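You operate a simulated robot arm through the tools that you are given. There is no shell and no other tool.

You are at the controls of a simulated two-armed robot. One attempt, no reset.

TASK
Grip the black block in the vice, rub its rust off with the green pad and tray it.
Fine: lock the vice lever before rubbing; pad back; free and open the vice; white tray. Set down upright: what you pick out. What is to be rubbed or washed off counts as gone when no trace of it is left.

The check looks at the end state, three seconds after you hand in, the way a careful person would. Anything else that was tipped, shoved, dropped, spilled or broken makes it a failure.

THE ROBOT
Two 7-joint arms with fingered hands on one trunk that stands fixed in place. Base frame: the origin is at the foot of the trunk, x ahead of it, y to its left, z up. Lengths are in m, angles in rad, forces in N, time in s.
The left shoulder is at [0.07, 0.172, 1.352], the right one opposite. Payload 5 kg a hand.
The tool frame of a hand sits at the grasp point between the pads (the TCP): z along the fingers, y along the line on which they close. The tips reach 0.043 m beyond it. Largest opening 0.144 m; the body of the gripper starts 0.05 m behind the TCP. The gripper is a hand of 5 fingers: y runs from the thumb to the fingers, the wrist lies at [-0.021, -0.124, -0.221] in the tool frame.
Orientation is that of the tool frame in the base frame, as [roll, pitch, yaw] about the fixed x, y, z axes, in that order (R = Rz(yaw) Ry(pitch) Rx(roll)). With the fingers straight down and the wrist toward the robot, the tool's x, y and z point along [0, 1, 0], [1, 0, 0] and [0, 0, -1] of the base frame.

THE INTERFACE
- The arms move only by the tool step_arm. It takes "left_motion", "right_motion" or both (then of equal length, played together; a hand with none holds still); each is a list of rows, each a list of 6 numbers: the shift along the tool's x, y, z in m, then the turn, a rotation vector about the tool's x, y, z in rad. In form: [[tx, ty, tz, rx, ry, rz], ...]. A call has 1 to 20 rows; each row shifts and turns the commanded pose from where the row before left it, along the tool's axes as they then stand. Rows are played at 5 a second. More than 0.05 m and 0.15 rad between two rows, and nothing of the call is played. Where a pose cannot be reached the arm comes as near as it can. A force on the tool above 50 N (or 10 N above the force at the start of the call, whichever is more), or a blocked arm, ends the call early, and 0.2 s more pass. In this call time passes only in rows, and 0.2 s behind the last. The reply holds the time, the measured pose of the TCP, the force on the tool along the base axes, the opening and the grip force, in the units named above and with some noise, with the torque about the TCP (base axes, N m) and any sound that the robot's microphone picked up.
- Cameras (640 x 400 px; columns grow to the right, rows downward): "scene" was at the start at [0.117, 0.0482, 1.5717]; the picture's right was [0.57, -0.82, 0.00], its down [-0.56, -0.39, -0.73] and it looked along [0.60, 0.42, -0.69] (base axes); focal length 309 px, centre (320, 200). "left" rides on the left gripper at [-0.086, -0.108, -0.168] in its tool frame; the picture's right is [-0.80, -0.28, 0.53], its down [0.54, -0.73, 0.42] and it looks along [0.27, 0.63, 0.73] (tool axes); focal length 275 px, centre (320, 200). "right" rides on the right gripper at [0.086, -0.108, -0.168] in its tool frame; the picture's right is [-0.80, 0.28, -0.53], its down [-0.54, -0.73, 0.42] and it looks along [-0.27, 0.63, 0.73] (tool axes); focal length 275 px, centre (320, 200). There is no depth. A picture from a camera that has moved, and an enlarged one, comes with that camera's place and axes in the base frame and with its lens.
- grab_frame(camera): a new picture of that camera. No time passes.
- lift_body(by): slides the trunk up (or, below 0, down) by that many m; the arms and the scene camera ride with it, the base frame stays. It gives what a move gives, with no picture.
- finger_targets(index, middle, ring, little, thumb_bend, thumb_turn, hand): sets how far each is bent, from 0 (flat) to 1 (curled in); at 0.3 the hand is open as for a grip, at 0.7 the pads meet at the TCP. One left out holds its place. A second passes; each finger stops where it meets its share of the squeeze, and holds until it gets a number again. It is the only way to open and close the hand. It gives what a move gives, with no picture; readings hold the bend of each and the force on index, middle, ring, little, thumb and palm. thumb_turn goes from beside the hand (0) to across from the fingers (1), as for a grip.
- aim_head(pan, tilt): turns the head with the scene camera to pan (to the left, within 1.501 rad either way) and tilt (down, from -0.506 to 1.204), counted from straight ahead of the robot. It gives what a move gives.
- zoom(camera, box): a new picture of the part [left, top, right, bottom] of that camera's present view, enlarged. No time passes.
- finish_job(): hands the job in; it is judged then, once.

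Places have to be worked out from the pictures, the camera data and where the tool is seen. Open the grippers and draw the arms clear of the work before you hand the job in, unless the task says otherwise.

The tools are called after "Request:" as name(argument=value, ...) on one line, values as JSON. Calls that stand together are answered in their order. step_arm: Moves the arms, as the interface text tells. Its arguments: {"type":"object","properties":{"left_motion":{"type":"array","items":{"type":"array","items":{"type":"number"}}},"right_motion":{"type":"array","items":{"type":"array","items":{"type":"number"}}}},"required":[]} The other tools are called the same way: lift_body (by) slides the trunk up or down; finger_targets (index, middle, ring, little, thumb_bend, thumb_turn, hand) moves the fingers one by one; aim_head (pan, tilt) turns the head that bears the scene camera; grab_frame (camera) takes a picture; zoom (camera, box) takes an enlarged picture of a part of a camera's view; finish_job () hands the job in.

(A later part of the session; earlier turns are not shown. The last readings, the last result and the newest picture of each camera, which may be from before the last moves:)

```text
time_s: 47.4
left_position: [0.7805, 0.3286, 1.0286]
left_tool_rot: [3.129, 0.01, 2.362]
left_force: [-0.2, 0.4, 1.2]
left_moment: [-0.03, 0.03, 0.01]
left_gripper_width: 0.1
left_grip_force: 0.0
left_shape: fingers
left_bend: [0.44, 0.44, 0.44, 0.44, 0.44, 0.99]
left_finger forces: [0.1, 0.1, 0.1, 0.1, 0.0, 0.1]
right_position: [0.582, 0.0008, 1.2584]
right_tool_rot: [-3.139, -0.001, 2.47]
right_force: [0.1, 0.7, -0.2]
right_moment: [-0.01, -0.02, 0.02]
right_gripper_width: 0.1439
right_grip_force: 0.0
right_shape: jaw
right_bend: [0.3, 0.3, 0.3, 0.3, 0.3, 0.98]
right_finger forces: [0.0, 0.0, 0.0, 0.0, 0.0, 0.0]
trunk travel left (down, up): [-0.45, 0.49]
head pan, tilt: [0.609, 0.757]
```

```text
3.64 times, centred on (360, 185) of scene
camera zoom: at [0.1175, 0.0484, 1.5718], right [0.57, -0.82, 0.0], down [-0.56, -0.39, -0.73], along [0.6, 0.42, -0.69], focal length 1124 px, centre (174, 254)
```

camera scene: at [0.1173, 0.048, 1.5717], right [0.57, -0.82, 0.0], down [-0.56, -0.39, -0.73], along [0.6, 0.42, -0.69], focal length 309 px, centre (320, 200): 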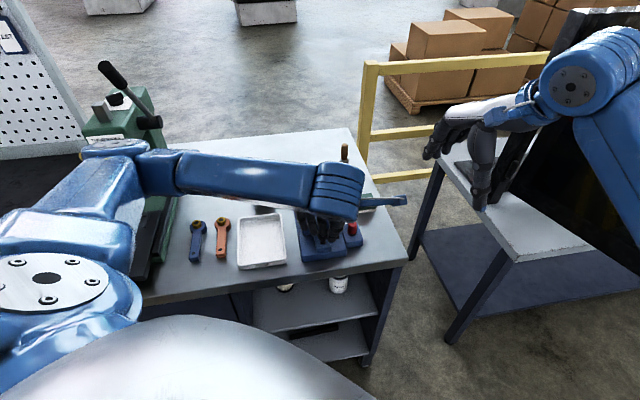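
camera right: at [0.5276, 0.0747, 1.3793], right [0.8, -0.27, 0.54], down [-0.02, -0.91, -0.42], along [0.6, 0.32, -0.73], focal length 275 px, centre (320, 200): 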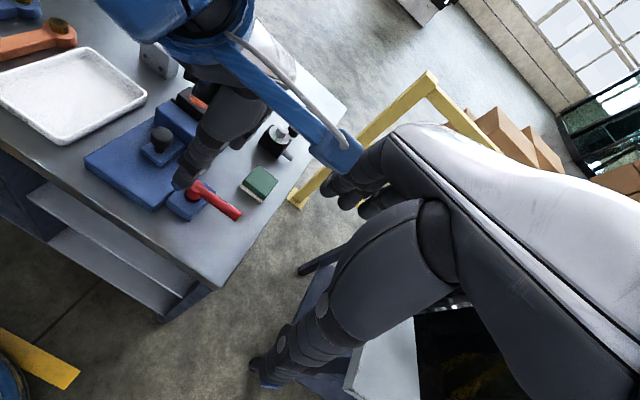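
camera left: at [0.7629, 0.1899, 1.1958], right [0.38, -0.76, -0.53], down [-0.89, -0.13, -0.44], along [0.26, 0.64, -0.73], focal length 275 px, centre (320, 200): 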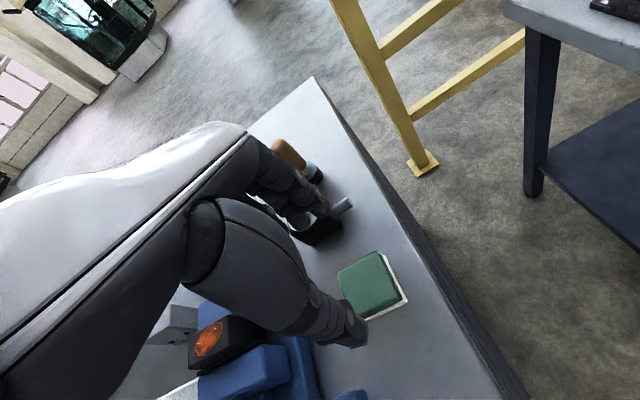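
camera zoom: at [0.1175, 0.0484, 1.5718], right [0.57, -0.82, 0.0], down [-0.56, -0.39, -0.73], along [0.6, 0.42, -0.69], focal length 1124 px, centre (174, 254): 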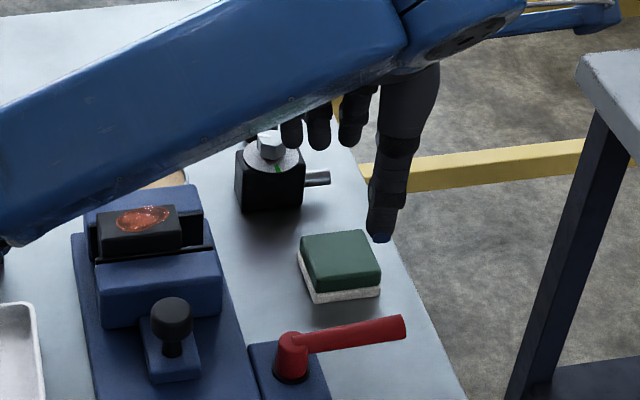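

The pad appears right under the TCP. I zoom to refine the offset and the clearance of the fingers to the valve body.

Request:
zoom(camera="left", box=[270, 170, 430, 360])

```text
2.11 times, centred on (350, 265) of left
camera zoom: at [0.7629, 0.1899, 1.1958], right [0.38, -0.76, -0.53], down [-0.89, -0.13, -0.44], along [0.26, 0.64, -0.73], focal length 580 px, centre (257, 63)
```

zoom: 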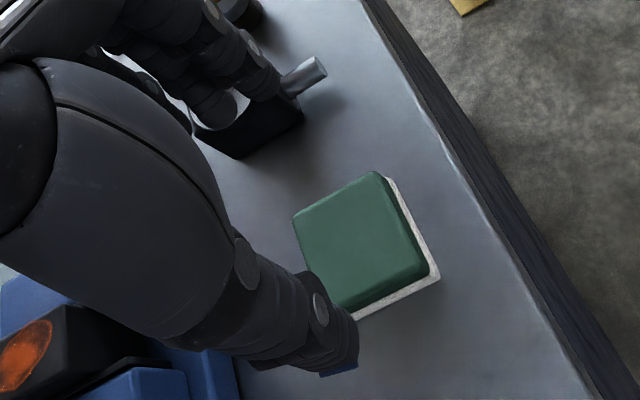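

The pad centre is 5 mm toward the robot from my TCP. I correct that and the small wrist tilt, then descend to about z=0.937.

Request:
step_arm(left_motion=[[0, -0.005, 0, 0.0126, 0.01, 0], [0, 0, 0.03, 0, 0, 0], [0, 0, 0.03, 0, 0, 0], [0, 0, 0.02, 0, 0, 0], [0, 0, 0.01, 0, 0, 0]])

Request:
zoom(camera="left", box=[270, 170, 430, 360])

Request:
zoom(camera="right", box=[220, 70, 340, 180])

Request:
zoom(camera="scene", box=[330, 160, 400, 240])

```text
time_s: 48.6
left_position: [0.7765, 0.3238, 0.9411]
left_tool_rot: [-3.141, -0.003, 2.362]
left_force: [0.7, 0.2, 0.2]
left_moment: [0.02, -0.03, 0.0]
left_gripper_width: 0.1003
left_grip_force: 0.1
left_shape: fingers
left_bend: [0.44, 0.44, 0.44, 0.44, 0.44, 0.99]
left_finger forces: [0.1, 0.1, 0.0, 0.0, 0.0, 0.0]
right_position: [0.5812, 0.0005, 1.2596]
right_tool_rot: [-3.14, -0.001, 2.471]
right_force: [0.2, 0.4, 0.8]
right_moment: [0.01, 0.02, -0.01]
right_gripper_width: 0.144
right_grip_force: 0.0
right_shape: jaw
right_bend: [0.3, 0.3, 0.3, 0.3, 0.3, 0.98]
right_finger forces: [0.0, 0.0, 0.1, 0.1, 0.1, 0.0]
trunk travel left (down, up): [-0.45, 0.49]
head pan, tilt: [0.609, 0.757]
```

```text
2.11 times, centred on (350, 265) of left
camera zoom: at [0.7611, 0.1861, 1.1083], right [0.37, -0.76, -0.53], down [-0.9, -0.13, -0.42], along [0.25, 0.63, -0.73], focal length 580 px, centre (257, 63)
```

zoom: 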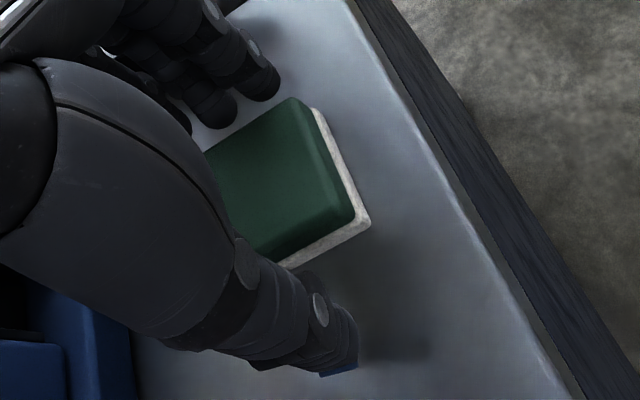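

```text
3.64 times, centred on (280, 125) of right
camera zoom: at [0.4476, -0.031, 1.428], right [0.8, -0.27, 0.53], down [-0.03, -0.91, -0.42], along [0.6, 0.32, -0.73], focal length 1001 px, centre (466, 473)
```

zoom: 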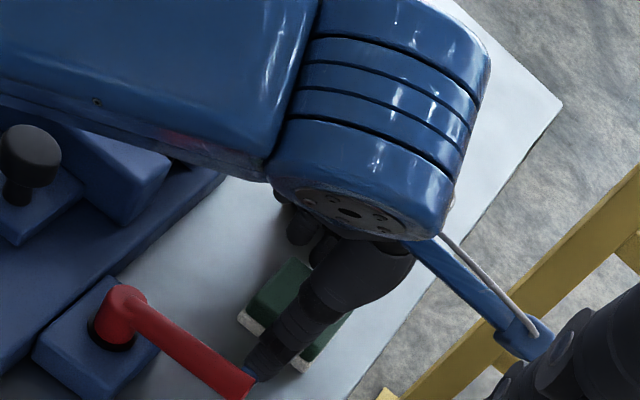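

```text
5.00 times, centred on (365, 200) of scene
camera zoom: at [0.1173, 0.0482, 1.5717], right [0.57, -0.82, 0.0], down [-0.56, -0.39, -0.73], along [0.6, 0.42, -0.69], focal length 1545 px, centre (95, 200)
```

zoom: 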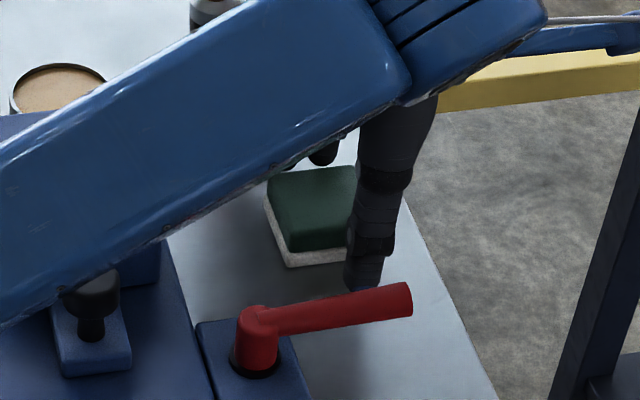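

The pad is well centred between thumb and fingers. I lower 6 mm more and close thumb, index and middle on it, leaving the other fingers open.

Request:
step_arm(left_motion=[[0, 0, 0.006, 0, 0, 0]])

Request:
finger_targets(hand="left", index=0.72, middle=0.72, thumb_bend=0.72)

Request:
zoom(camera="left", box=[270, 170, 430, 360])

Request:
zoom(camera="scene", box=[330, 160, 400, 240])

```text
time_s: 49.0
left_position: [0.7749, 0.3221, 0.9348]
left_tool_rot: [-3.14, -0.002, 2.361]
left_force: [-0.4, -1.4, 0.1]
left_moment: [0.01, 0.03, -0.02]
left_gripper_width: 0.1001
left_grip_force: 0.1
left_shape: fingers
left_bend: [0.44, 0.44, 0.44, 0.44, 0.44, 0.99]
left_finger forces: [0.0, 0.0, 0.0, 0.0, 0.0, 0.0]
right_position: [0.5813, -0.0001, 1.2599]
right_tool_rot: [3.142, 0.001, 2.471]
right_force: [1.3, -0.4, 0.1]
right_moment: [0.01, 0.0, -0.02]
right_gripper_width: 0.144
right_grip_force: 0.0
right_shape: jaw
right_bend: [0.3, 0.3, 0.3, 0.3, 0.3, 0.98]
right_finger forces: [0.0, 0.1, 0.0, 0.0, 0.0, 0.1]
trunk travel left (down, up): [-0.45, 0.49]
head pan, tilt: [0.609, 0.757]
```

```text
time_s: 50.0
left_position: [0.775, 0.3236, 0.9347]
left_tool_rot: [-3.141, -0.002, 2.362]
left_force: [0.6, 0.3, -0.2]
left_moment: [0.01, 0.03, 0.01]
left_gripper_width: 0.0612
left_grip_force: 21.0
left_shape: fingers
left_bend: [0.58, 0.58, 0.44, 0.44, 0.55, 1.0]
left_finger forces: [10.1, 11.3, 0.0, 0.1, 21.3, 0.0]
right_position: [0.5827, 0.0007, 1.2591]
right_tool_rot: [-3.14, -0.001, 2.473]
right_force: [-0.4, 0.1, 1.0]
right_moment: [0.02, -0.02, 0.03]
right_gripper_width: 0.1439
right_grip_force: 0.1
right_shape: jaw
right_bend: [0.3, 0.3, 0.3, 0.3, 0.3, 0.98]
right_finger forces: [0.1, 0.0, 0.0, 0.0, 0.0, 0.0]
trunk travel left (down, up): [-0.45, 0.49]
head pan, tilt: [0.609, 0.757]
```

```text
2.11 times, centred on (350, 265) of left
camera zoom: at [0.7609, 0.1855, 1.1023], right [0.37, -0.76, -0.53], down [-0.9, -0.13, -0.42], along [0.25, 0.63, -0.73], focal length 580 px, centre (257, 63)
```

zoom: 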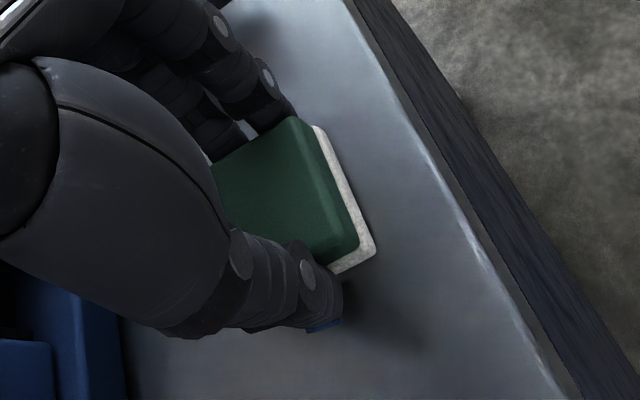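

```text
5.00 times, centred on (365, 200) of scene
camera zoom: at [0.1172, 0.048, 1.5717], right [0.57, -0.82, 0.0], down [-0.56, -0.39, -0.73], along [0.6, 0.42, -0.69], focal length 1545 px, centre (95, 200)
```

zoom: 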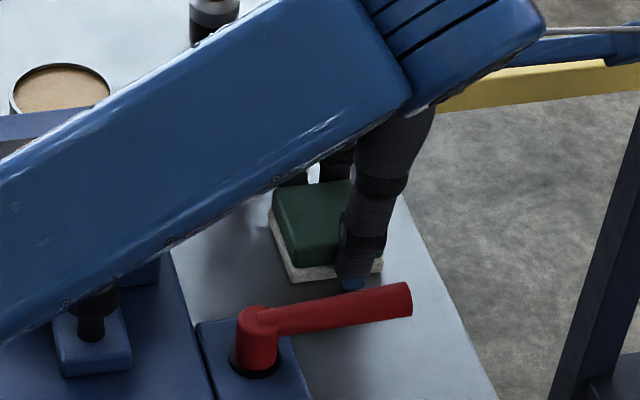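

The pad is gripped with 21 N at 61 mm. I lift it straight up and check how it hangs.

Request:
step_arm(left_motion=[[0, 0, -0.015, 0, 0, 0], [0, 0, -0.03, 0, 0, 0], [0, 0, -0.04, 0, 0, 0], [0, 0, -0.04, 0, 0, 0]])

Request:
zoom(camera="left", box=[270, 170, 430, 360])

Request:
zoom(camera="right", box=[220, 30, 340, 140])

Request:
zoom(camera="scene", box=[330, 130, 410, 230])

```text
time_s: 51.0
left_position: [0.7755, 0.3229, 1.0587]
left_tool_rot: [-3.139, -0.002, 2.361]
left_force: [1.1, -0.7, -0.3]
left_moment: [0.02, -0.02, 0.01]
left_gripper_width: 0.0606
left_grip_force: 21.1
left_shape: fingers
left_bend: [0.58, 0.58, 0.44, 0.44, 0.55, 1.0]
left_finger forces: [10.2, 11.0, 0.0, 0.0, 21.1, 0.0]
right_position: [0.5817, -0.0002, 1.2607]
right_tool_rot: [-3.141, 0.0, 2.471]
right_force: [0.1, -0.5, 0.4]
right_moment: [0.01, -0.05, -0.02]
right_gripper_width: 0.1437
right_grip_force: 0.0
right_shape: jaw
right_bend: [0.3, 0.3, 0.3, 0.3, 0.3, 0.98]
right_finger forces: [0.0, 0.0, 0.0, 0.0, 0.1, 0.0]
trunk travel left (down, up): [-0.45, 0.49]
head pan, tilt: [0.609, 0.757]
```

```text
2.11 times, centred on (350, 265) of left
camera zoom: at [0.7613, 0.1859, 1.226], right [0.36, -0.76, -0.54], down [-0.9, -0.13, -0.42], along [0.25, 0.63, -0.73], focal length 580 px, centre (257, 63)
```

zoom: 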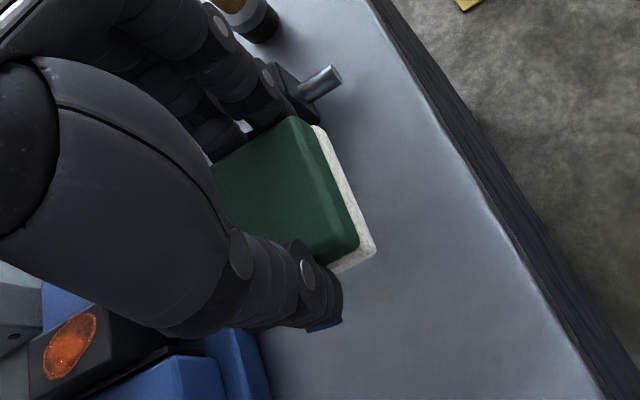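

```text
3.64 times, centred on (280, 85) of right
camera zoom: at [0.4472, -0.032, 1.428], right [0.8, -0.27, 0.53], down [-0.03, -0.91, -0.42], along [0.6, 0.33, -0.73], focal length 1001 px, centre (466, 618)
```

zoom: 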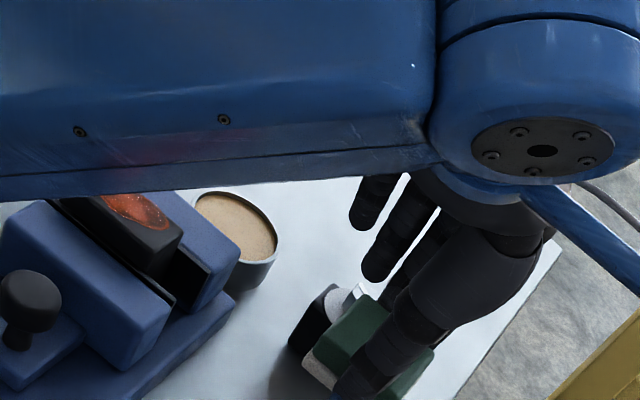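

```text
4.00 times, centred on (370, 180) of scene
camera zoom: at [0.1168, 0.047, 1.5717], right [0.57, -0.82, 0.0], down [-0.56, -0.39, -0.73], along [0.6, 0.42, -0.69], focal length 1236 px, centre (120, 280)
```

zoom: 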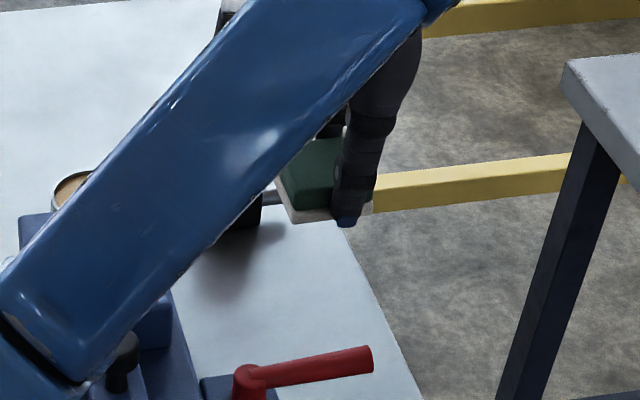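

The pad hangs flat, rigid in the hand, its bottom about 0.050 below the TCP and its centre 1 cm behind the TCP. By triangulation the block top is at z≈0.967, centred near u≈0.785, w≈0.136, so I carry the pad above it.

Request:
step_arm(left_motion=[[0.0455, 0.0042, 0, 0, 0, 0], [0.0455, 0.0042, 0, 0, 0, 0], [0.0455, 0.0042, 0, 0, 0, 0], [0.0455, 0.0044, 0, 0, 0, 0]])

Request:
grab_frame(camera="left")

Request:
zoom(camera="right", box=[120, 20, 320, 150])

Request:
zoom(camera="scene", box=[280, 120, 400, 250])

```text
time_s: 52.0
left_position: [0.6581, 0.4627, 1.06]
left_tool_rot: [3.141, 0.004, 2.362]
left_force: [-0.1, 0.4, -1.0]
left_moment: [0.0, -0.01, -0.01]
left_gripper_width: 0.0609
left_grip_force: 21.1
left_shape: fingers
left_bend: [0.58, 0.58, 0.44, 0.44, 0.55, 1.0]
left_finger forces: [10.0, 11.2, 0.0, 0.0, 21.2, 0.0]
right_position: [0.5802, 0.0029, 1.2604]
right_tool_rot: [3.14, 0.003, 2.472]
right_force: [-0.1, 0.2, -0.7]
right_moment: [-0.03, -0.05, -0.01]
right_gripper_width: 0.1439
right_grip_force: 0.1
right_shape: jaw
right_bend: [0.3, 0.3, 0.3, 0.3, 0.3, 0.98]
right_finger forces: [0.0, 0.0, 0.0, 0.1, 0.0, 0.0]
trunk travel left (down, up): [-0.45, 0.49]
head pan, tilt: [0.609, 0.757]
```

```text
taken
camera left: at [0.6424, 0.3269, 1.2271], right [0.37, -0.76, -0.53], down [-0.9, -0.13, -0.42], along [0.25, 0.63, -0.73], focal length 275 px, centre (320, 200)
```

left: 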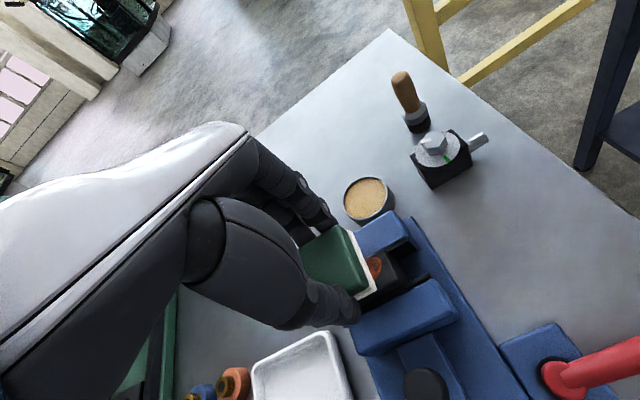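

```text
3.08 times, centred on (220, 85) of right
camera zoom: at [0.4458, -0.0297, 1.4286], right [0.8, -0.27, 0.54], down [-0.03, -0.91, -0.42], along [0.6, 0.32, -0.73], focal length 847 px, centre (628, 554)
```

zoom: 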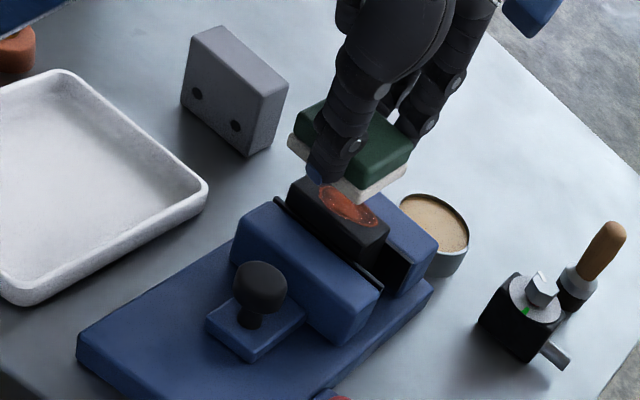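

```text
3.08 times, centred on (340, 185) of scene
camera zoom: at [0.1155, 0.0498, 1.5718], right [0.57, -0.82, 0.0], down [-0.56, -0.39, -0.73], along [0.6, 0.41, -0.69], focal length 951 px, centre (258, 246)
```

zoom: 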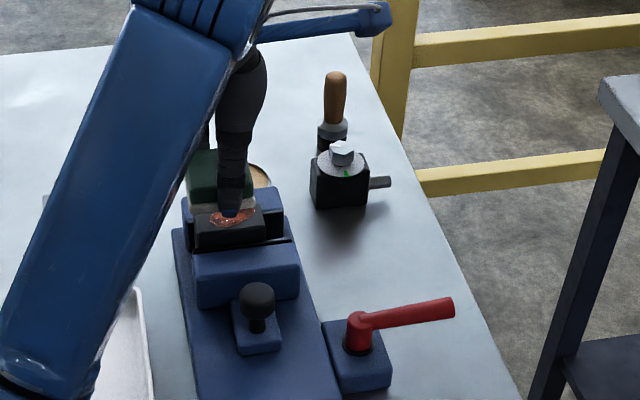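

The pad is over the block in plan. I lower 3.5 cm, then look from the side before touching.

Request:
step_arm(left_motion=[[0, 0, 0.02, 0, 0, 0], [0, 0, 0.014, 0, 0, 0]])

Request:
zoom(camera="right", box=[160, 40, 280, 130])

Request:
zoom(camera="left", box=[280, 170, 440, 350])

```text
time_s: 52.6
left_position: [0.6585, 0.4641, 1.0274]
left_tool_rot: [3.141, 0.0, 2.362]
left_force: [0.6, -0.1, 1.7]
left_moment: [0.0, 0.05, 0.02]
left_gripper_width: 0.0607
left_grip_force: 21.1
left_shape: fingers
left_bend: [0.58, 0.58, 0.44, 0.44, 0.55, 1.0]
left_finger forces: [10.1, 11.8, 0.0, 0.1, 21.1, 0.0]
right_position: [0.5821, 0.0006, 1.2611]
right_tool_rot: [3.142, -0.001, 2.473]
right_force: [0.3, 0.7, -1.0]
right_moment: [0.03, -0.01, -0.01]
right_gripper_width: 0.1436
right_grip_force: 0.0
right_shape: jaw
right_bend: [0.3, 0.3, 0.3, 0.3, 0.3, 0.98]
right_finger forces: [0.0, 0.0, 0.0, 0.0, 0.0, 0.2]
trunk travel left (down, up): [-0.45, 0.49]
head pan, tilt: [0.609, 0.757]
```

```text
4.44 times, centred on (220, 85) of right
camera zoom: at [0.4467, -0.031, 1.4284], right [0.8, -0.27, 0.53], down [-0.03, -0.91, -0.42], along [0.6, 0.33, -0.73], focal length 1224 px, centre (764, 711)
```

zoom: 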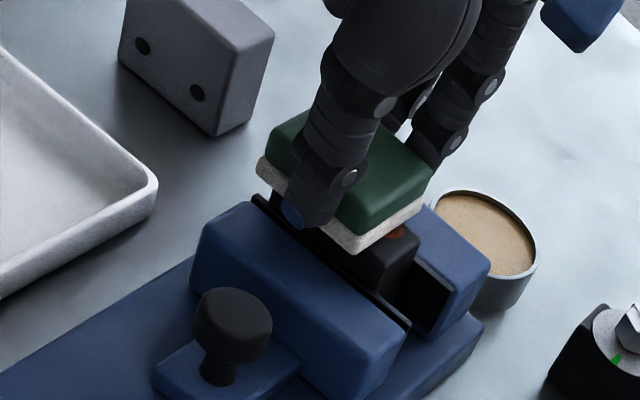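

```text
2.22 times, centred on (360, 260) of left
camera zoom: at [0.6434, 0.3267, 1.1938], right [0.37, -0.76, -0.53], down [-0.9, -0.13, -0.42], along [0.25, 0.63, -0.73], focal length 612 px, centre (231, 67)
```

zoom: 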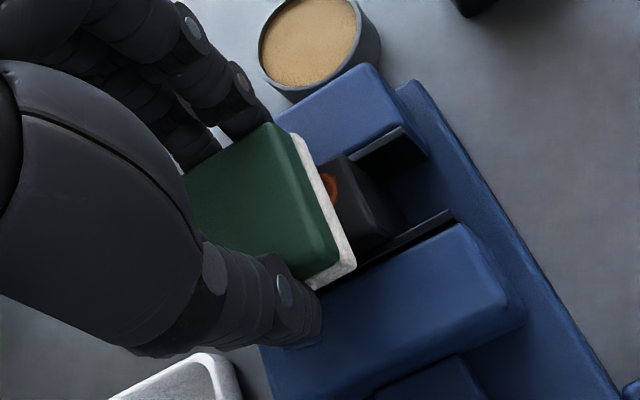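

The rust's right end shows just beyond the pad, so the pad should centre a bit further right. I shift 7 mm that way and come down gently onto the block.

Request:
step_arm(left_motion=[[-0.007, -0.003, 0, 0, 0, 0], [0, 0, 0.006, 0, 0, 0], [0, 0, 0.003, 0, 0, 0], [0, 0, 0.002, 0, 0, 0]])

Request:
zoom(camera="right", box=[160, 40, 280, 130])

```text
time_s: 53.6
left_position: [0.6605, 0.4544, 1.0145]
left_tool_rot: [-3.139, -0.002, 2.361]
left_force: [0.3, 0.6, 13.3]
left_moment: [0.14, 0.14, -0.01]
left_gripper_width: 0.0561
left_grip_force: 17.7
left_shape: fingers
left_bend: [0.59, 0.59, 0.44, 0.44, 0.57, 1.0]
left_finger forces: [9.3, 8.5, 0.0, 0.0, 17.4, 0.0]
right_position: [0.5809, -0.0004, 1.2598]
right_tool_rot: [3.141, 0.0, 2.472]
right_force: [-0.6, -0.7, 0.4]
right_moment: [0.0, 0.03, -0.03]
right_gripper_width: 0.144
right_grip_force: 0.0
right_shape: jaw
right_bend: [0.3, 0.3, 0.3, 0.3, 0.3, 0.98]
right_finger forces: [0.0, 0.0, 0.0, 0.1, 0.1, 0.0]
trunk travel left (down, up): [-0.45, 0.49]
head pan, tilt: [0.609, 0.757]
```

```text
4.44 times, centred on (220, 85) of right
camera zoom: at [0.4467, -0.0323, 1.428], right [0.8, -0.27, 0.53], down [-0.03, -0.91, -0.42], along [0.6, 0.33, -0.73], focal length 1224 px, centre (764, 711)
```

zoom: 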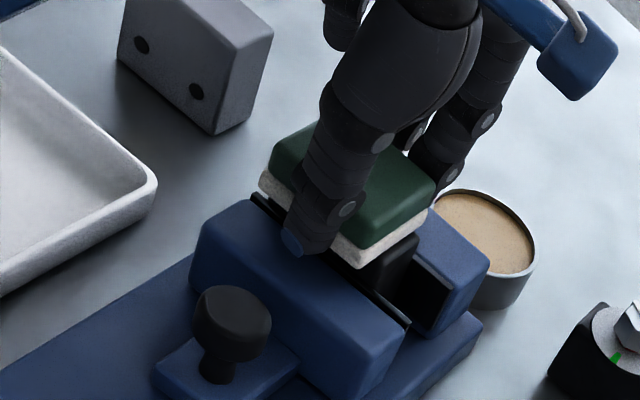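

Contact with 13 N of press. I start rubbing with strokes along the block's length and watch the forces.

Request:
step_arm(left_motion=[[-0.01, 0, 0, 0, 0, 0], [-0.006, 0, 0, 0, 0, 0], [0.01, 0, 0, 0, 0, 0], [0.01, 0, 0, 0, 0, 0], [0.01, 0, 0, 0, 0, 0], [-0.01, 0, 0, 0, 0, 0], [-0.01, 0, 0, 0, 0, 0], [-0.01, 0, 0, 0, 0, 0], [0.01, 0, 0, 0, 0, 0], [0.01, 0, 0, 0, 0, 0], [-0.004, 0, 0, 0, 0, 0]])

Request:
zoom(camera="right", box=[160, 40, 280, 130])

Request:
zoom(camera="left", box=[280, 170, 440, 350])

```text
time_s: 56.0
left_position: [0.6615, 0.4548, 1.0146]
left_tool_rot: [-3.139, -0.002, 2.361]
left_force: [-0.1, -0.1, -1.3]
left_moment: [0.06, 0.0, -0.04]
left_gripper_width: 0.0574
left_grip_force: 19.5
left_shape: fingers
left_bend: [0.59, 0.59, 0.44, 0.44, 0.57, 1.0]
left_finger forces: [10.2, 8.9, 0.0, 0.1, 19.2, 0.0]
right_position: [0.583, 0.0004, 1.2595]
right_tool_rot: [3.141, -0.001, 2.471]
right_force: [-0.1, -0.2, 0.7]
right_moment: [0.03, 0.02, -0.03]
right_gripper_width: 0.144
right_grip_force: 0.0
right_shape: jaw
right_bend: [0.3, 0.3, 0.3, 0.3, 0.3, 0.98]
right_finger forces: [0.1, 0.0, 0.0, 0.0, 0.0, 0.0]
trunk travel left (down, up): [-0.45, 0.49]
head pan, tilt: [0.609, 0.757]
```

```text
4.44 times, centred on (220, 85) of right
camera zoom: at [0.4481, -0.0317, 1.4278], right [0.8, -0.27, 0.53], down [-0.03, -0.91, -0.42], along [0.6, 0.33, -0.73], focal length 1224 px, centre (764, 711)
```

zoom: 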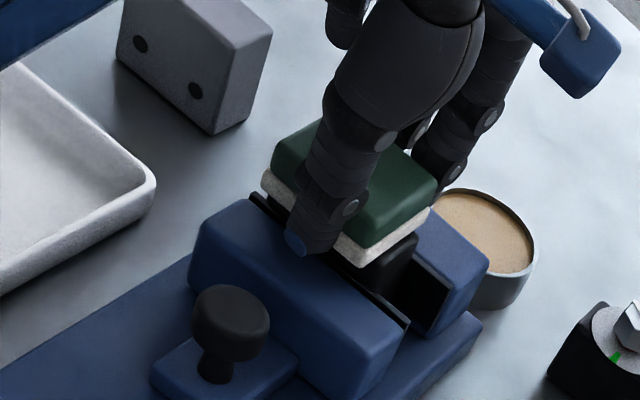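

```text
2.22 times, centred on (360, 260) of left
camera zoom: at [0.6475, 0.3184, 1.1821], right [0.36, -0.76, -0.54], down [-0.9, -0.13, -0.42], along [0.25, 0.63, -0.73], focal length 612 px, centre (231, 67)
```

zoom: 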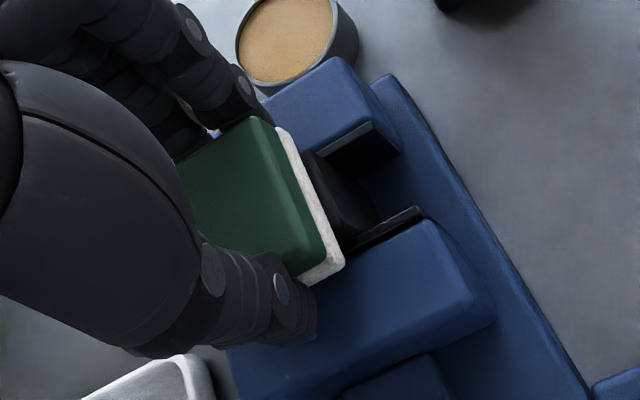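

The press force faded as the pad settled in the grip. I press down 3 mm again and continue stroking, adding small dips.

Request:
step_arm(left_motion=[[0, 0, 0.003, 0, 0, 0], [-0.01, 0, 0, 0, 0, 0], [-0.008, 0, 0, 0, 0, 0], [0.01, 0, 0.0005, 0, 0, 0], [0.01, 0, 0, 0, 0, 0], [0.01, 0, 0, 0, 0, 0], [0.006, 0, 0, 0, 0, 0], [-0.01, 0, 0.0005, 0, 0, 0], [-0.01, 0, 0, 0, 0, 0], [-0.01, 0, 0, 0, 0, 0], [-0.006, 0, 0, 0, 0, 0], [0.01, 0, 0.0005, 0, 0, 0], [0.01, 0, 0, 0, 0, 0], [0.01, 0, 0, 0, 0, 0]])

Request:
zoom(camera="left", box=[280, 170, 440, 350])

Request:
zoom(camera="right", box=[160, 40, 280, 130])

```text
time_s: 59.0
left_position: [0.6516, 0.4635, 1.012]
left_tool_rot: [3.141, -0.002, 2.362]
left_force: [4.4, -4.9, 21.2]
left_moment: [-0.15, -0.02, -0.02]
left_gripper_width: 0.0575
left_grip_force: 21.1
left_shape: fingers
left_bend: [0.59, 0.59, 0.44, 0.44, 0.57, 1.0]
left_finger forces: [11.2, 9.5, 0.1, 0.1, 22.0, 0.0]
right_position: [0.5798, -0.0011, 1.261]
right_tool_rot: [3.141, 0.0, 2.47]
right_force: [-0.3, -0.2, 0.4]
right_moment: [-0.03, -0.01, -0.01]
right_gripper_width: 0.1442
right_grip_force: 0.0
right_shape: jaw
right_bend: [0.3, 0.3, 0.3, 0.3, 0.3, 0.98]
right_finger forces: [0.0, 0.0, 0.0, 0.0, 0.0, 0.1]
trunk travel left (down, up): [-0.45, 0.49]
head pan, tilt: [0.609, 0.757]
```

```text
2.22 times, centred on (360, 260) of left
camera zoom: at [0.6366, 0.3261, 1.1791], right [0.37, -0.76, -0.53], down [-0.9, -0.13, -0.42], along [0.25, 0.63, -0.73], focal length 612 px, centre (231, 67)
```

zoom: 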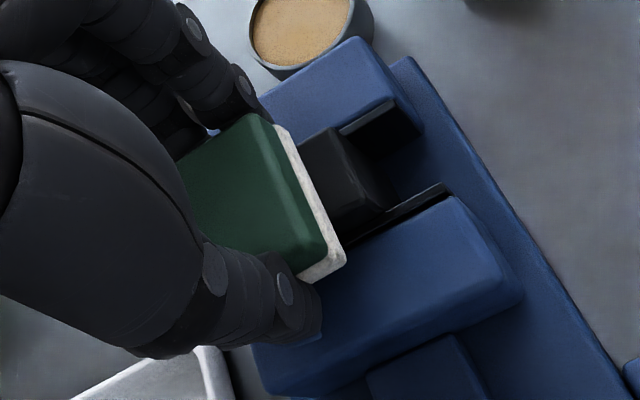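

```text
4.44 times, centred on (220, 85) of right
camera zoom: at [0.4457, -0.0329, 1.4287], right [0.8, -0.27, 0.53], down [-0.03, -0.91, -0.42], along [0.6, 0.33, -0.73], focal length 1224 px, centre (764, 711)
```

zoom: 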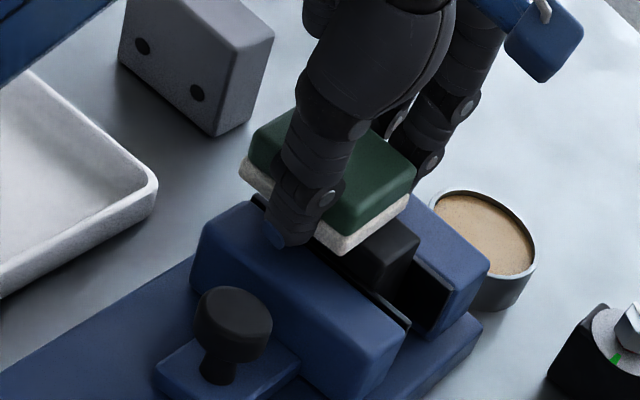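

The part of the block now exposed looks clean. I lift the pad off and move it aside to inspect the whole top.

Request:
step_arm(left_motion=[[0, 0, -0.015, 0, 0, 0], [0, 0, -0.03, 0, 0, 0], [-0.04, -0.01, -0.02, 0, 0, 0], [-0.045, -0.01, 0, 0, 0, 0]])

Request:
grab_frame(camera="left")

Request:
zoom(camera="right", box=[160, 40, 280, 130])

Request:
zoom(camera="scene", box=[295, 170, 355, 220])

```text
time_s: 60.0
left_position: [0.6996, 0.3915, 1.0758]
left_tool_rot: [-3.14, -0.004, 2.364]
left_force: [-0.1, 0.4, -0.3]
left_moment: [0.03, -0.01, 0.0]
left_gripper_width: 0.0576
left_grip_force: 18.6
left_shape: fingers
left_bend: [0.59, 0.59, 0.44, 0.44, 0.57, 1.0]
left_finger forces: [10.0, 8.7, 0.0, 0.1, 18.7, 0.0]
right_position: [0.5831, -0.0001, 1.2589]
right_tool_rot: [-3.141, -0.002, 2.472]
right_force: [-0.4, -0.8, 0.1]
right_moment: [0.05, 0.01, -0.01]
right_gripper_width: 0.1438
right_grip_force: 0.1
right_shape: jaw
right_bend: [0.3, 0.3, 0.3, 0.3, 0.3, 0.98]
right_finger forces: [0.0, 0.1, 0.0, 0.1, 0.0, 0.1]
trunk travel left (down, up): [-0.45, 0.49]
head pan, tilt: [0.609, 0.757]
```

```text
taken
camera left: at [0.6855, 0.2531, 1.2438], right [0.37, -0.76, -0.54], down [-0.9, -0.14, -0.42], along [0.25, 0.64, -0.73], focal length 275 px, centre (320, 200)
```

left: 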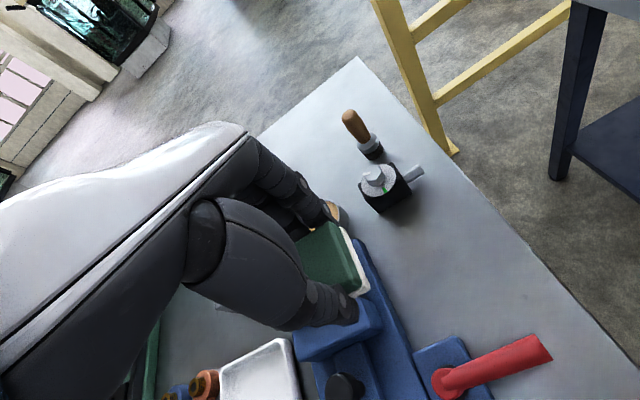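

```text
4.44 times, centred on (220, 85) of right
camera zoom: at [0.4485, -0.0324, 1.4276], right [0.8, -0.27, 0.53], down [-0.03, -0.91, -0.42], along [0.6, 0.33, -0.73], focal length 1224 px, centre (764, 711)
```

zoom: 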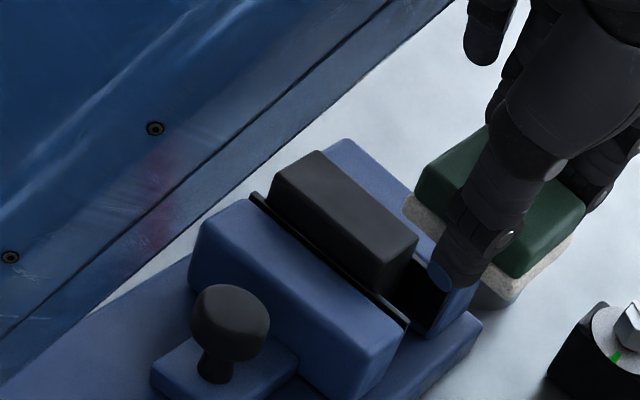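

```text
8.00 times, centred on (325, 195) of scene
camera zoom: at [0.1181, 0.0463, 1.5716], right [0.57, -0.82, 0.0], down [-0.56, -0.39, -0.73], along [0.59, 0.42, -0.69], focal length 2472 px, centre (280, 240)
```

zoom: 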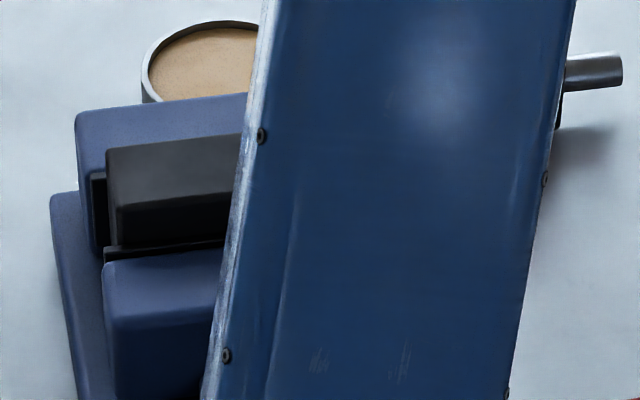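

The top looks free of rust, so I zoom in hard to look for any remaining trace.

Request:
zoom(camera="right", box=[206, 70, 244, 98])

Request:
zoom(camera="scene", box=[300, 180, 330, 205])

```text
14.29 times, centred on (225, 84) of right
camera zoom: at [0.4485, -0.0324, 1.4276], right [0.8, -0.27, 0.53], down [-0.03, -0.91, -0.42], along [0.6, 0.33, -0.73], focal length 3932 px, centre (1677, 1857)
```

zoom: 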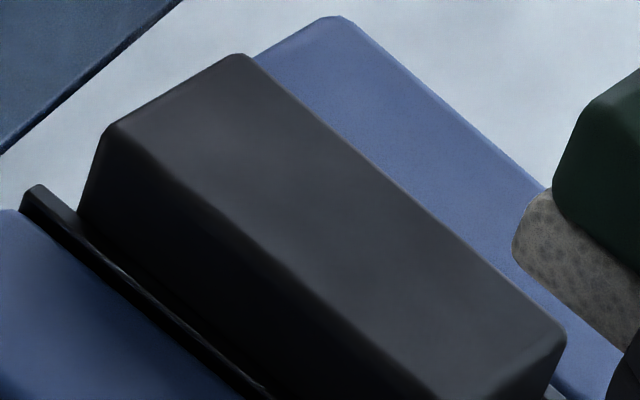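

```text
16.00 times, centred on (315, 192) of scene
camera zoom: at [0.1181, 0.0463, 1.5716], right [0.57, -0.82, 0.0], down [-0.56, -0.39, -0.73], along [0.59, 0.42, -0.69], focal length 4945 px, centre (400, 320)
```

zoom: 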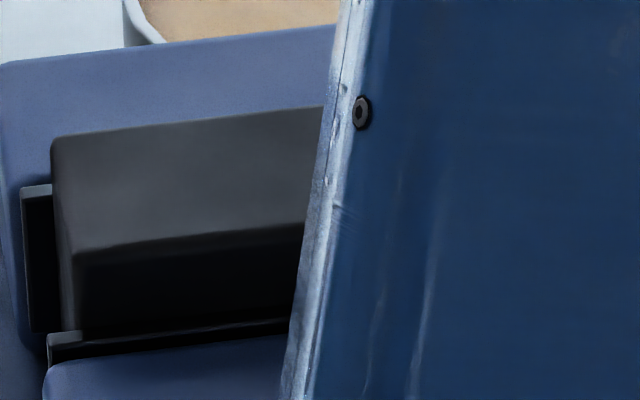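

The top is clean at this zoom. I check how the pad now sits in the hand before returning it.

Request:
zoom(camera="left", box=[270, 170, 430, 360])

Request:
zoom(camera="right", box=[230, 50, 310, 120])

```text
2.11 times, centred on (350, 265) of left
camera zoom: at [0.6855, 0.2531, 1.2438], right [0.37, -0.76, -0.54], down [-0.9, -0.14, -0.42], along [0.25, 0.64, -0.73], focal length 580 px, centre (257, 63)
```

zoom: 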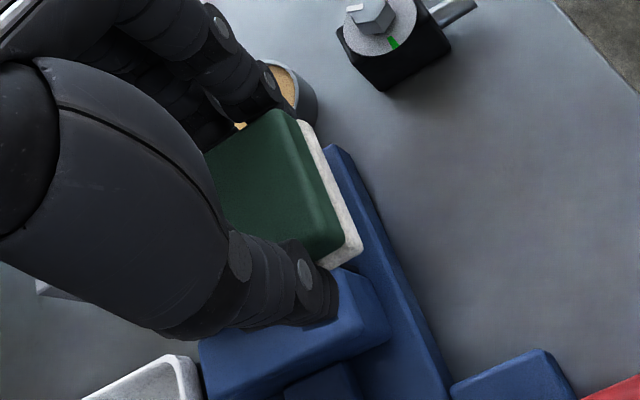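

```text
5.71 times, centred on (270, 85) of right
camera zoom: at [0.4485, -0.0324, 1.4276], right [0.8, -0.27, 0.53], down [-0.03, -0.91, -0.42], along [0.6, 0.33, -0.73], focal length 1573 px, centre (606, 857)
```

zoom: 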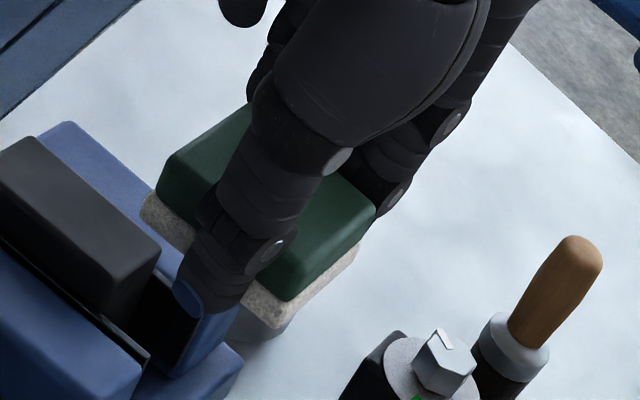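

The pad is still flat in the hand, its centre at tool (+2, −8) mm. I carry it back to its original spot (u≈0.779, w≈0.318) and lower it to just above the table.

Request:
step_arm(left_motion=[[-0.034, 0.0052, 0, 0, 0, 0], [-0.034, 0.0052, 0, 0, 0, 0], [-0.0342, 0.0051, 0, 0, 0, 0], [0, 0, 0.04, 0, 0, 0], [0, 0, 0.04, 0, 0, 0], [0, 0, 0.03, 0, 0, 0], [0, 0, 0.015, 0, 0, 0]])

Request:
zoom(camera="left", box=[270, 170, 430, 360])

Request:
zoom(camera="scene", box=[330, 160, 400, 240])

Request:
zoom(camera="scene", box=[295, 170, 355, 220])

```text
time_s: 61.6
left_position: [0.7841, 0.3331, 0.9526]
left_tool_rot: [3.14, 0.0, 2.363]
left_force: [0.1, -0.6, -0.7]
left_moment: [0.01, 0.0, 0.0]
left_gripper_width: 0.0578
left_grip_force: 18.6
left_shape: fingers
left_bend: [0.59, 0.59, 0.44, 0.44, 0.57, 1.0]
left_finger forces: [9.9, 8.6, 0.0, 0.0, 18.6, 0.0]
right_position: [0.5816, 0.002, 1.2604]
right_tool_rot: [3.14, 0.0, 2.472]
right_force: [0.4, -0.4, -0.4]
right_moment: [0.0, 0.0, -0.01]
right_gripper_width: 0.1438
right_grip_force: 0.1
right_shape: jaw
right_bend: [0.3, 0.3, 0.3, 0.3, 0.3, 0.98]
right_finger forces: [0.1, 0.0, 0.1, 0.1, 0.0, 0.1]
trunk travel left (down, up): [-0.45, 0.49]
head pan, tilt: [0.609, 0.757]
```

```text
2.11 times, centred on (350, 265) of left
camera zoom: at [0.7701, 0.1956, 1.1186], right [0.37, -0.76, -0.53], down [-0.9, -0.14, -0.42], along [0.25, 0.64, -0.73], focal length 580 px, centre (257, 63)
```

zoom: 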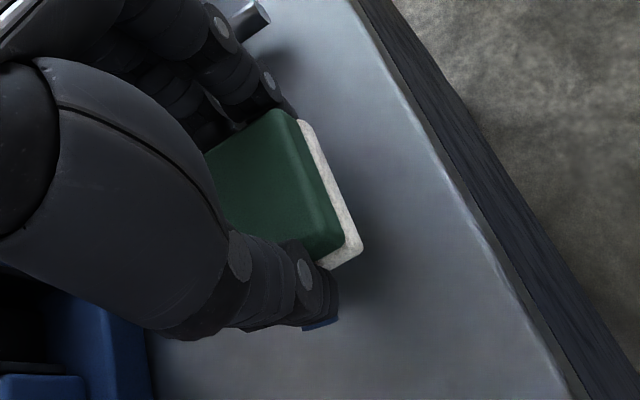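

```text
5.00 times, centred on (365, 200) of scene
camera zoom: at [0.1172, 0.0481, 1.5717], right [0.57, -0.82, 0.0], down [-0.56, -0.39, -0.73], along [0.6, 0.42, -0.69], focal length 1545 px, centre (95, 200)
```

zoom: 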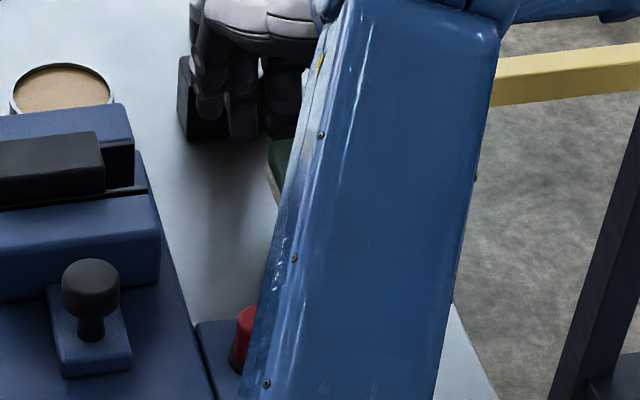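

```text
8.00 times, centred on (325, 195) of scene
camera zoom: at [0.1172, 0.0481, 1.5717], right [0.57, -0.82, 0.0], down [-0.56, -0.39, -0.73], along [0.6, 0.42, -0.69], focal length 2472 px, centre (280, 240)
```

zoom: 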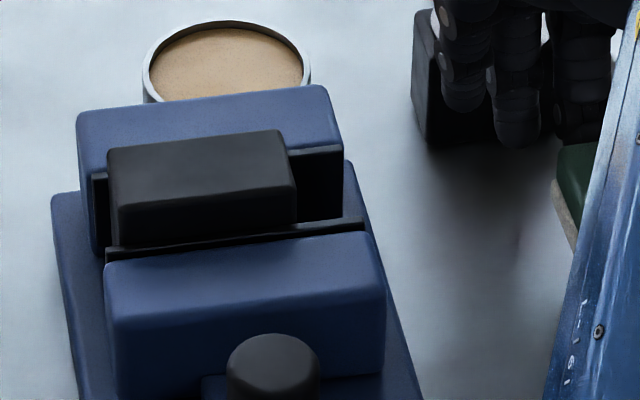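

The block top is also clean in the scene view. Before the final lowering I check finger clearance to the valve from the right camera.

Request:
zoom(camera="right", box=[220, 60, 340, 160])

Request:
zoom(camera="left", box=[230, 140, 370, 280])

```text
4.00 times, centred on (280, 110) of right
camera zoom: at [0.4475, -0.0311, 1.4281], right [0.8, -0.27, 0.53], down [-0.03, -0.91, -0.42], along [0.6, 0.32, -0.73], focal length 1101 px, centre (480, 560)
```

zoom: 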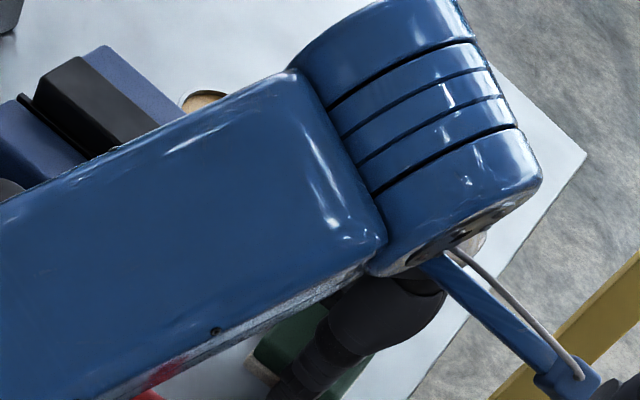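

```text
2.86 times, centred on (300, 210) of left
camera zoom: at [0.7701, 0.1956, 1.1186], right [0.37, -0.76, -0.53], down [-0.9, -0.14, -0.42], along [0.25, 0.64, -0.73], focal length 786 px, centre (377, 171)
```

zoom: 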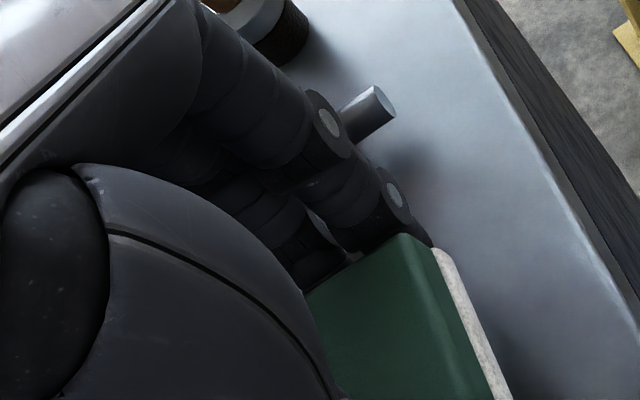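

Index and rod are still about 2 cm apart. I lower the last 2 cm gently until the table takes the pad.

Request:
step_arm(left_motion=[[0, 0, 0.01, 0, 0, 0], [0, 0, 0.006, 0, 0, 0], [0, 0, 0.003, 0, 0, 0]])

Request:
zoom(camera="left", box=[270, 170, 430, 360])

```text
time_s: 62.4
left_position: [0.7864, 0.3418, 0.9384]
left_tool_rot: [3.125, -0.004, 2.37]
left_force: [-0.1, -0.5, -0.8]
left_moment: [0.01, -0.04, -0.04]
left_gripper_width: 0.0575
left_grip_force: 18.7
left_shape: fingers
left_bend: [0.59, 0.59, 0.44, 0.44, 0.57, 1.0]
left_finger forces: [9.7, 8.6, 0.0, 0.0, 18.6, 0.1]
right_position: [0.5813, 0.0007, 1.2606]
right_tool_rot: [-3.141, -0.001, 2.472]
right_force: [0.3, -1.1, 0.0]
right_moment: [0.0, -0.01, 0.02]
right_gripper_width: 0.1439
right_grip_force: 0.1
right_shape: jaw
right_bend: [0.3, 0.3, 0.3, 0.3, 0.3, 0.98]
right_finger forces: [0.0, 0.1, 0.1, 0.0, 0.1, 0.0]
trunk travel left (down, up): [-0.45, 0.49]
head pan, tilt: [0.609, 0.757]
```

```text
2.11 times, centred on (350, 265) of left
camera zoom: at [0.7719, 0.2016, 1.1044], right [0.38, -0.75, -0.54], down [-0.89, -0.14, -0.43], along [0.25, 0.65, -0.72], focal length 580 px, centre (257, 63)
```

zoom: 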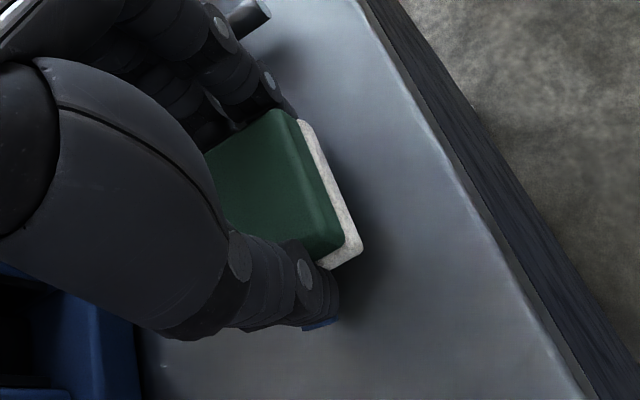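

The arm drifted off its commanded pose (y +9 mm, slight tilt) with no force reading. I stop and look at the whole arm posture before going on.

Request:
grab_frame(camera="scene")

Request:
grab_frame(camera="right")

Request:
grab_frame(camera="left")

```text
taken
camera scene: at [0.1172, 0.0479, 1.5717], right [0.57, -0.82, 0.0], down [-0.56, -0.39, -0.73], along [0.6, 0.42, -0.69], focal length 309 px, centre (320, 200)
```

scene: 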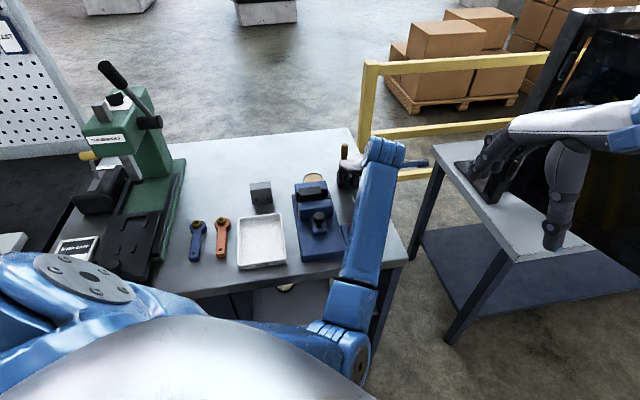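

```text
taken
camera right: at [0.4475, -0.0312, 1.428], right [0.8, -0.27, 0.53], down [-0.03, -0.91, -0.42], along [0.6, 0.32, -0.73], focal length 275 px, centre (320, 200)
```

right: 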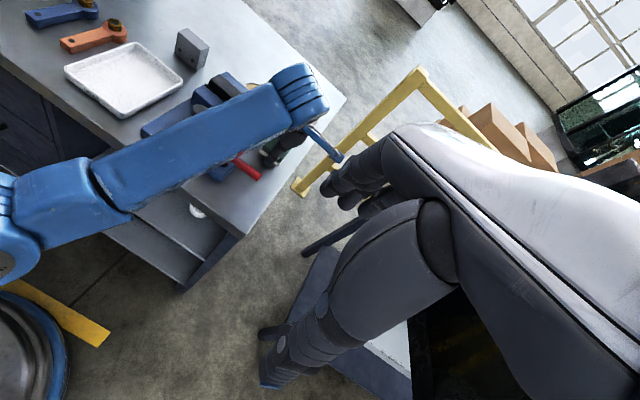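

```text
taken
camera left: at [0.7719, 0.2016, 1.1044], right [0.38, -0.75, -0.54], down [-0.89, -0.14, -0.43], along [0.25, 0.65, -0.72], focal length 275 px, centre (320, 200)
```

left: 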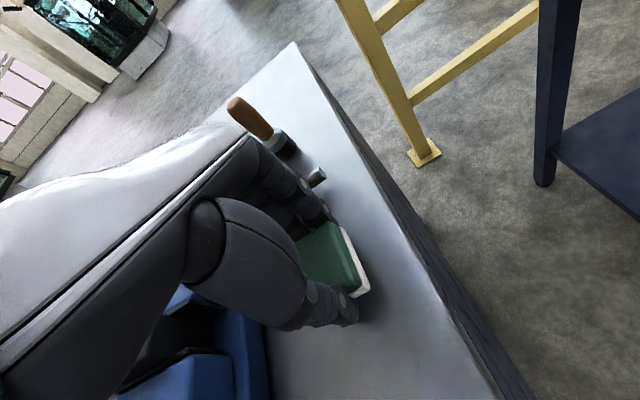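

The left elbow has swung inward in front of the body, but the forearm is well above the bench. I issue a hold row to see whether the hand settles on its commanded pose.

Request:
step_arm(left_motion=[[0, 0, 0, 0, 0, 0], [0, 0, 0, 0, 0, 0]])

```text
time_s: 63.0
left_position: [0.7861, 0.3423, 0.9388]
left_tool_rot: [3.125, -0.006, 2.369]
left_force: [-0.6, 0.1, -0.7]
left_moment: [-0.01, -0.01, 0.0]
left_gripper_width: 0.0579
left_grip_force: 18.1
left_shape: fingers
left_bend: [0.59, 0.59, 0.44, 0.44, 0.57, 1.0]
left_finger forces: [9.7, 8.6, 0.1, 0.1, 18.6, 0.0]
right_position: [0.5812, 0.0008, 1.2602]
right_tool_rot: [-3.141, 0.0, 2.472]
right_force: [0.9, -0.5, 0.1]
right_moment: [0.02, 0.01, -0.02]
right_gripper_width: 0.144
right_grip_force: 0.0
right_shape: jaw
right_bend: [0.3, 0.3, 0.3, 0.3, 0.3, 0.98]
right_finger forces: [0.0, 0.1, 0.1, 0.0, 0.1, 0.0]
trunk travel left (down, up): [-0.45, 0.49]
head pan, tilt: [0.609, 0.757]
```

The hand stays 1 cm off, so this arm posture is at a limit here. I try shifting back toward the robot by about 1 cm to get the pad over its original spot.

Request:
step_arm(left_motion=[[0, -0.006, -0.004, 0, 0, 0], [0, -0.006, -0.004, 0, 0, 0]])

```text
time_s: 63.8
left_position: [0.7794, 0.3505, 0.9533]
left_tool_rot: [3.103, -0.015, 2.382]
left_force: [0.0, -0.3, -0.5]
left_moment: [0.0, 0.0, 0.02]
left_gripper_width: 0.0578
left_grip_force: 18.7
left_shape: fingers
left_bend: [0.59, 0.59, 0.44, 0.44, 0.57, 1.0]
left_finger forces: [9.7, 8.7, 0.0, 0.1, 18.6, 0.1]
right_position: [0.5818, 0.0021, 1.26]
right_tool_rot: [-3.141, 0.0, 2.471]
right_force: [0.7, -0.4, 0.2]
right_moment: [-0.01, 0.03, 0.0]
right_gripper_width: 0.1442
right_grip_force: 0.0
right_shape: jaw
right_bend: [0.3, 0.3, 0.3, 0.3, 0.3, 0.98]
right_finger forces: [0.0, 0.0, 0.0, 0.0, 0.0, 0.1]
trunk travel left (down, up): [-0.45, 0.49]
head pan, tilt: [0.609, 0.757]
stopped in row 2 (left hand): the arm was blocked; the commanded pose is now the measured one
```

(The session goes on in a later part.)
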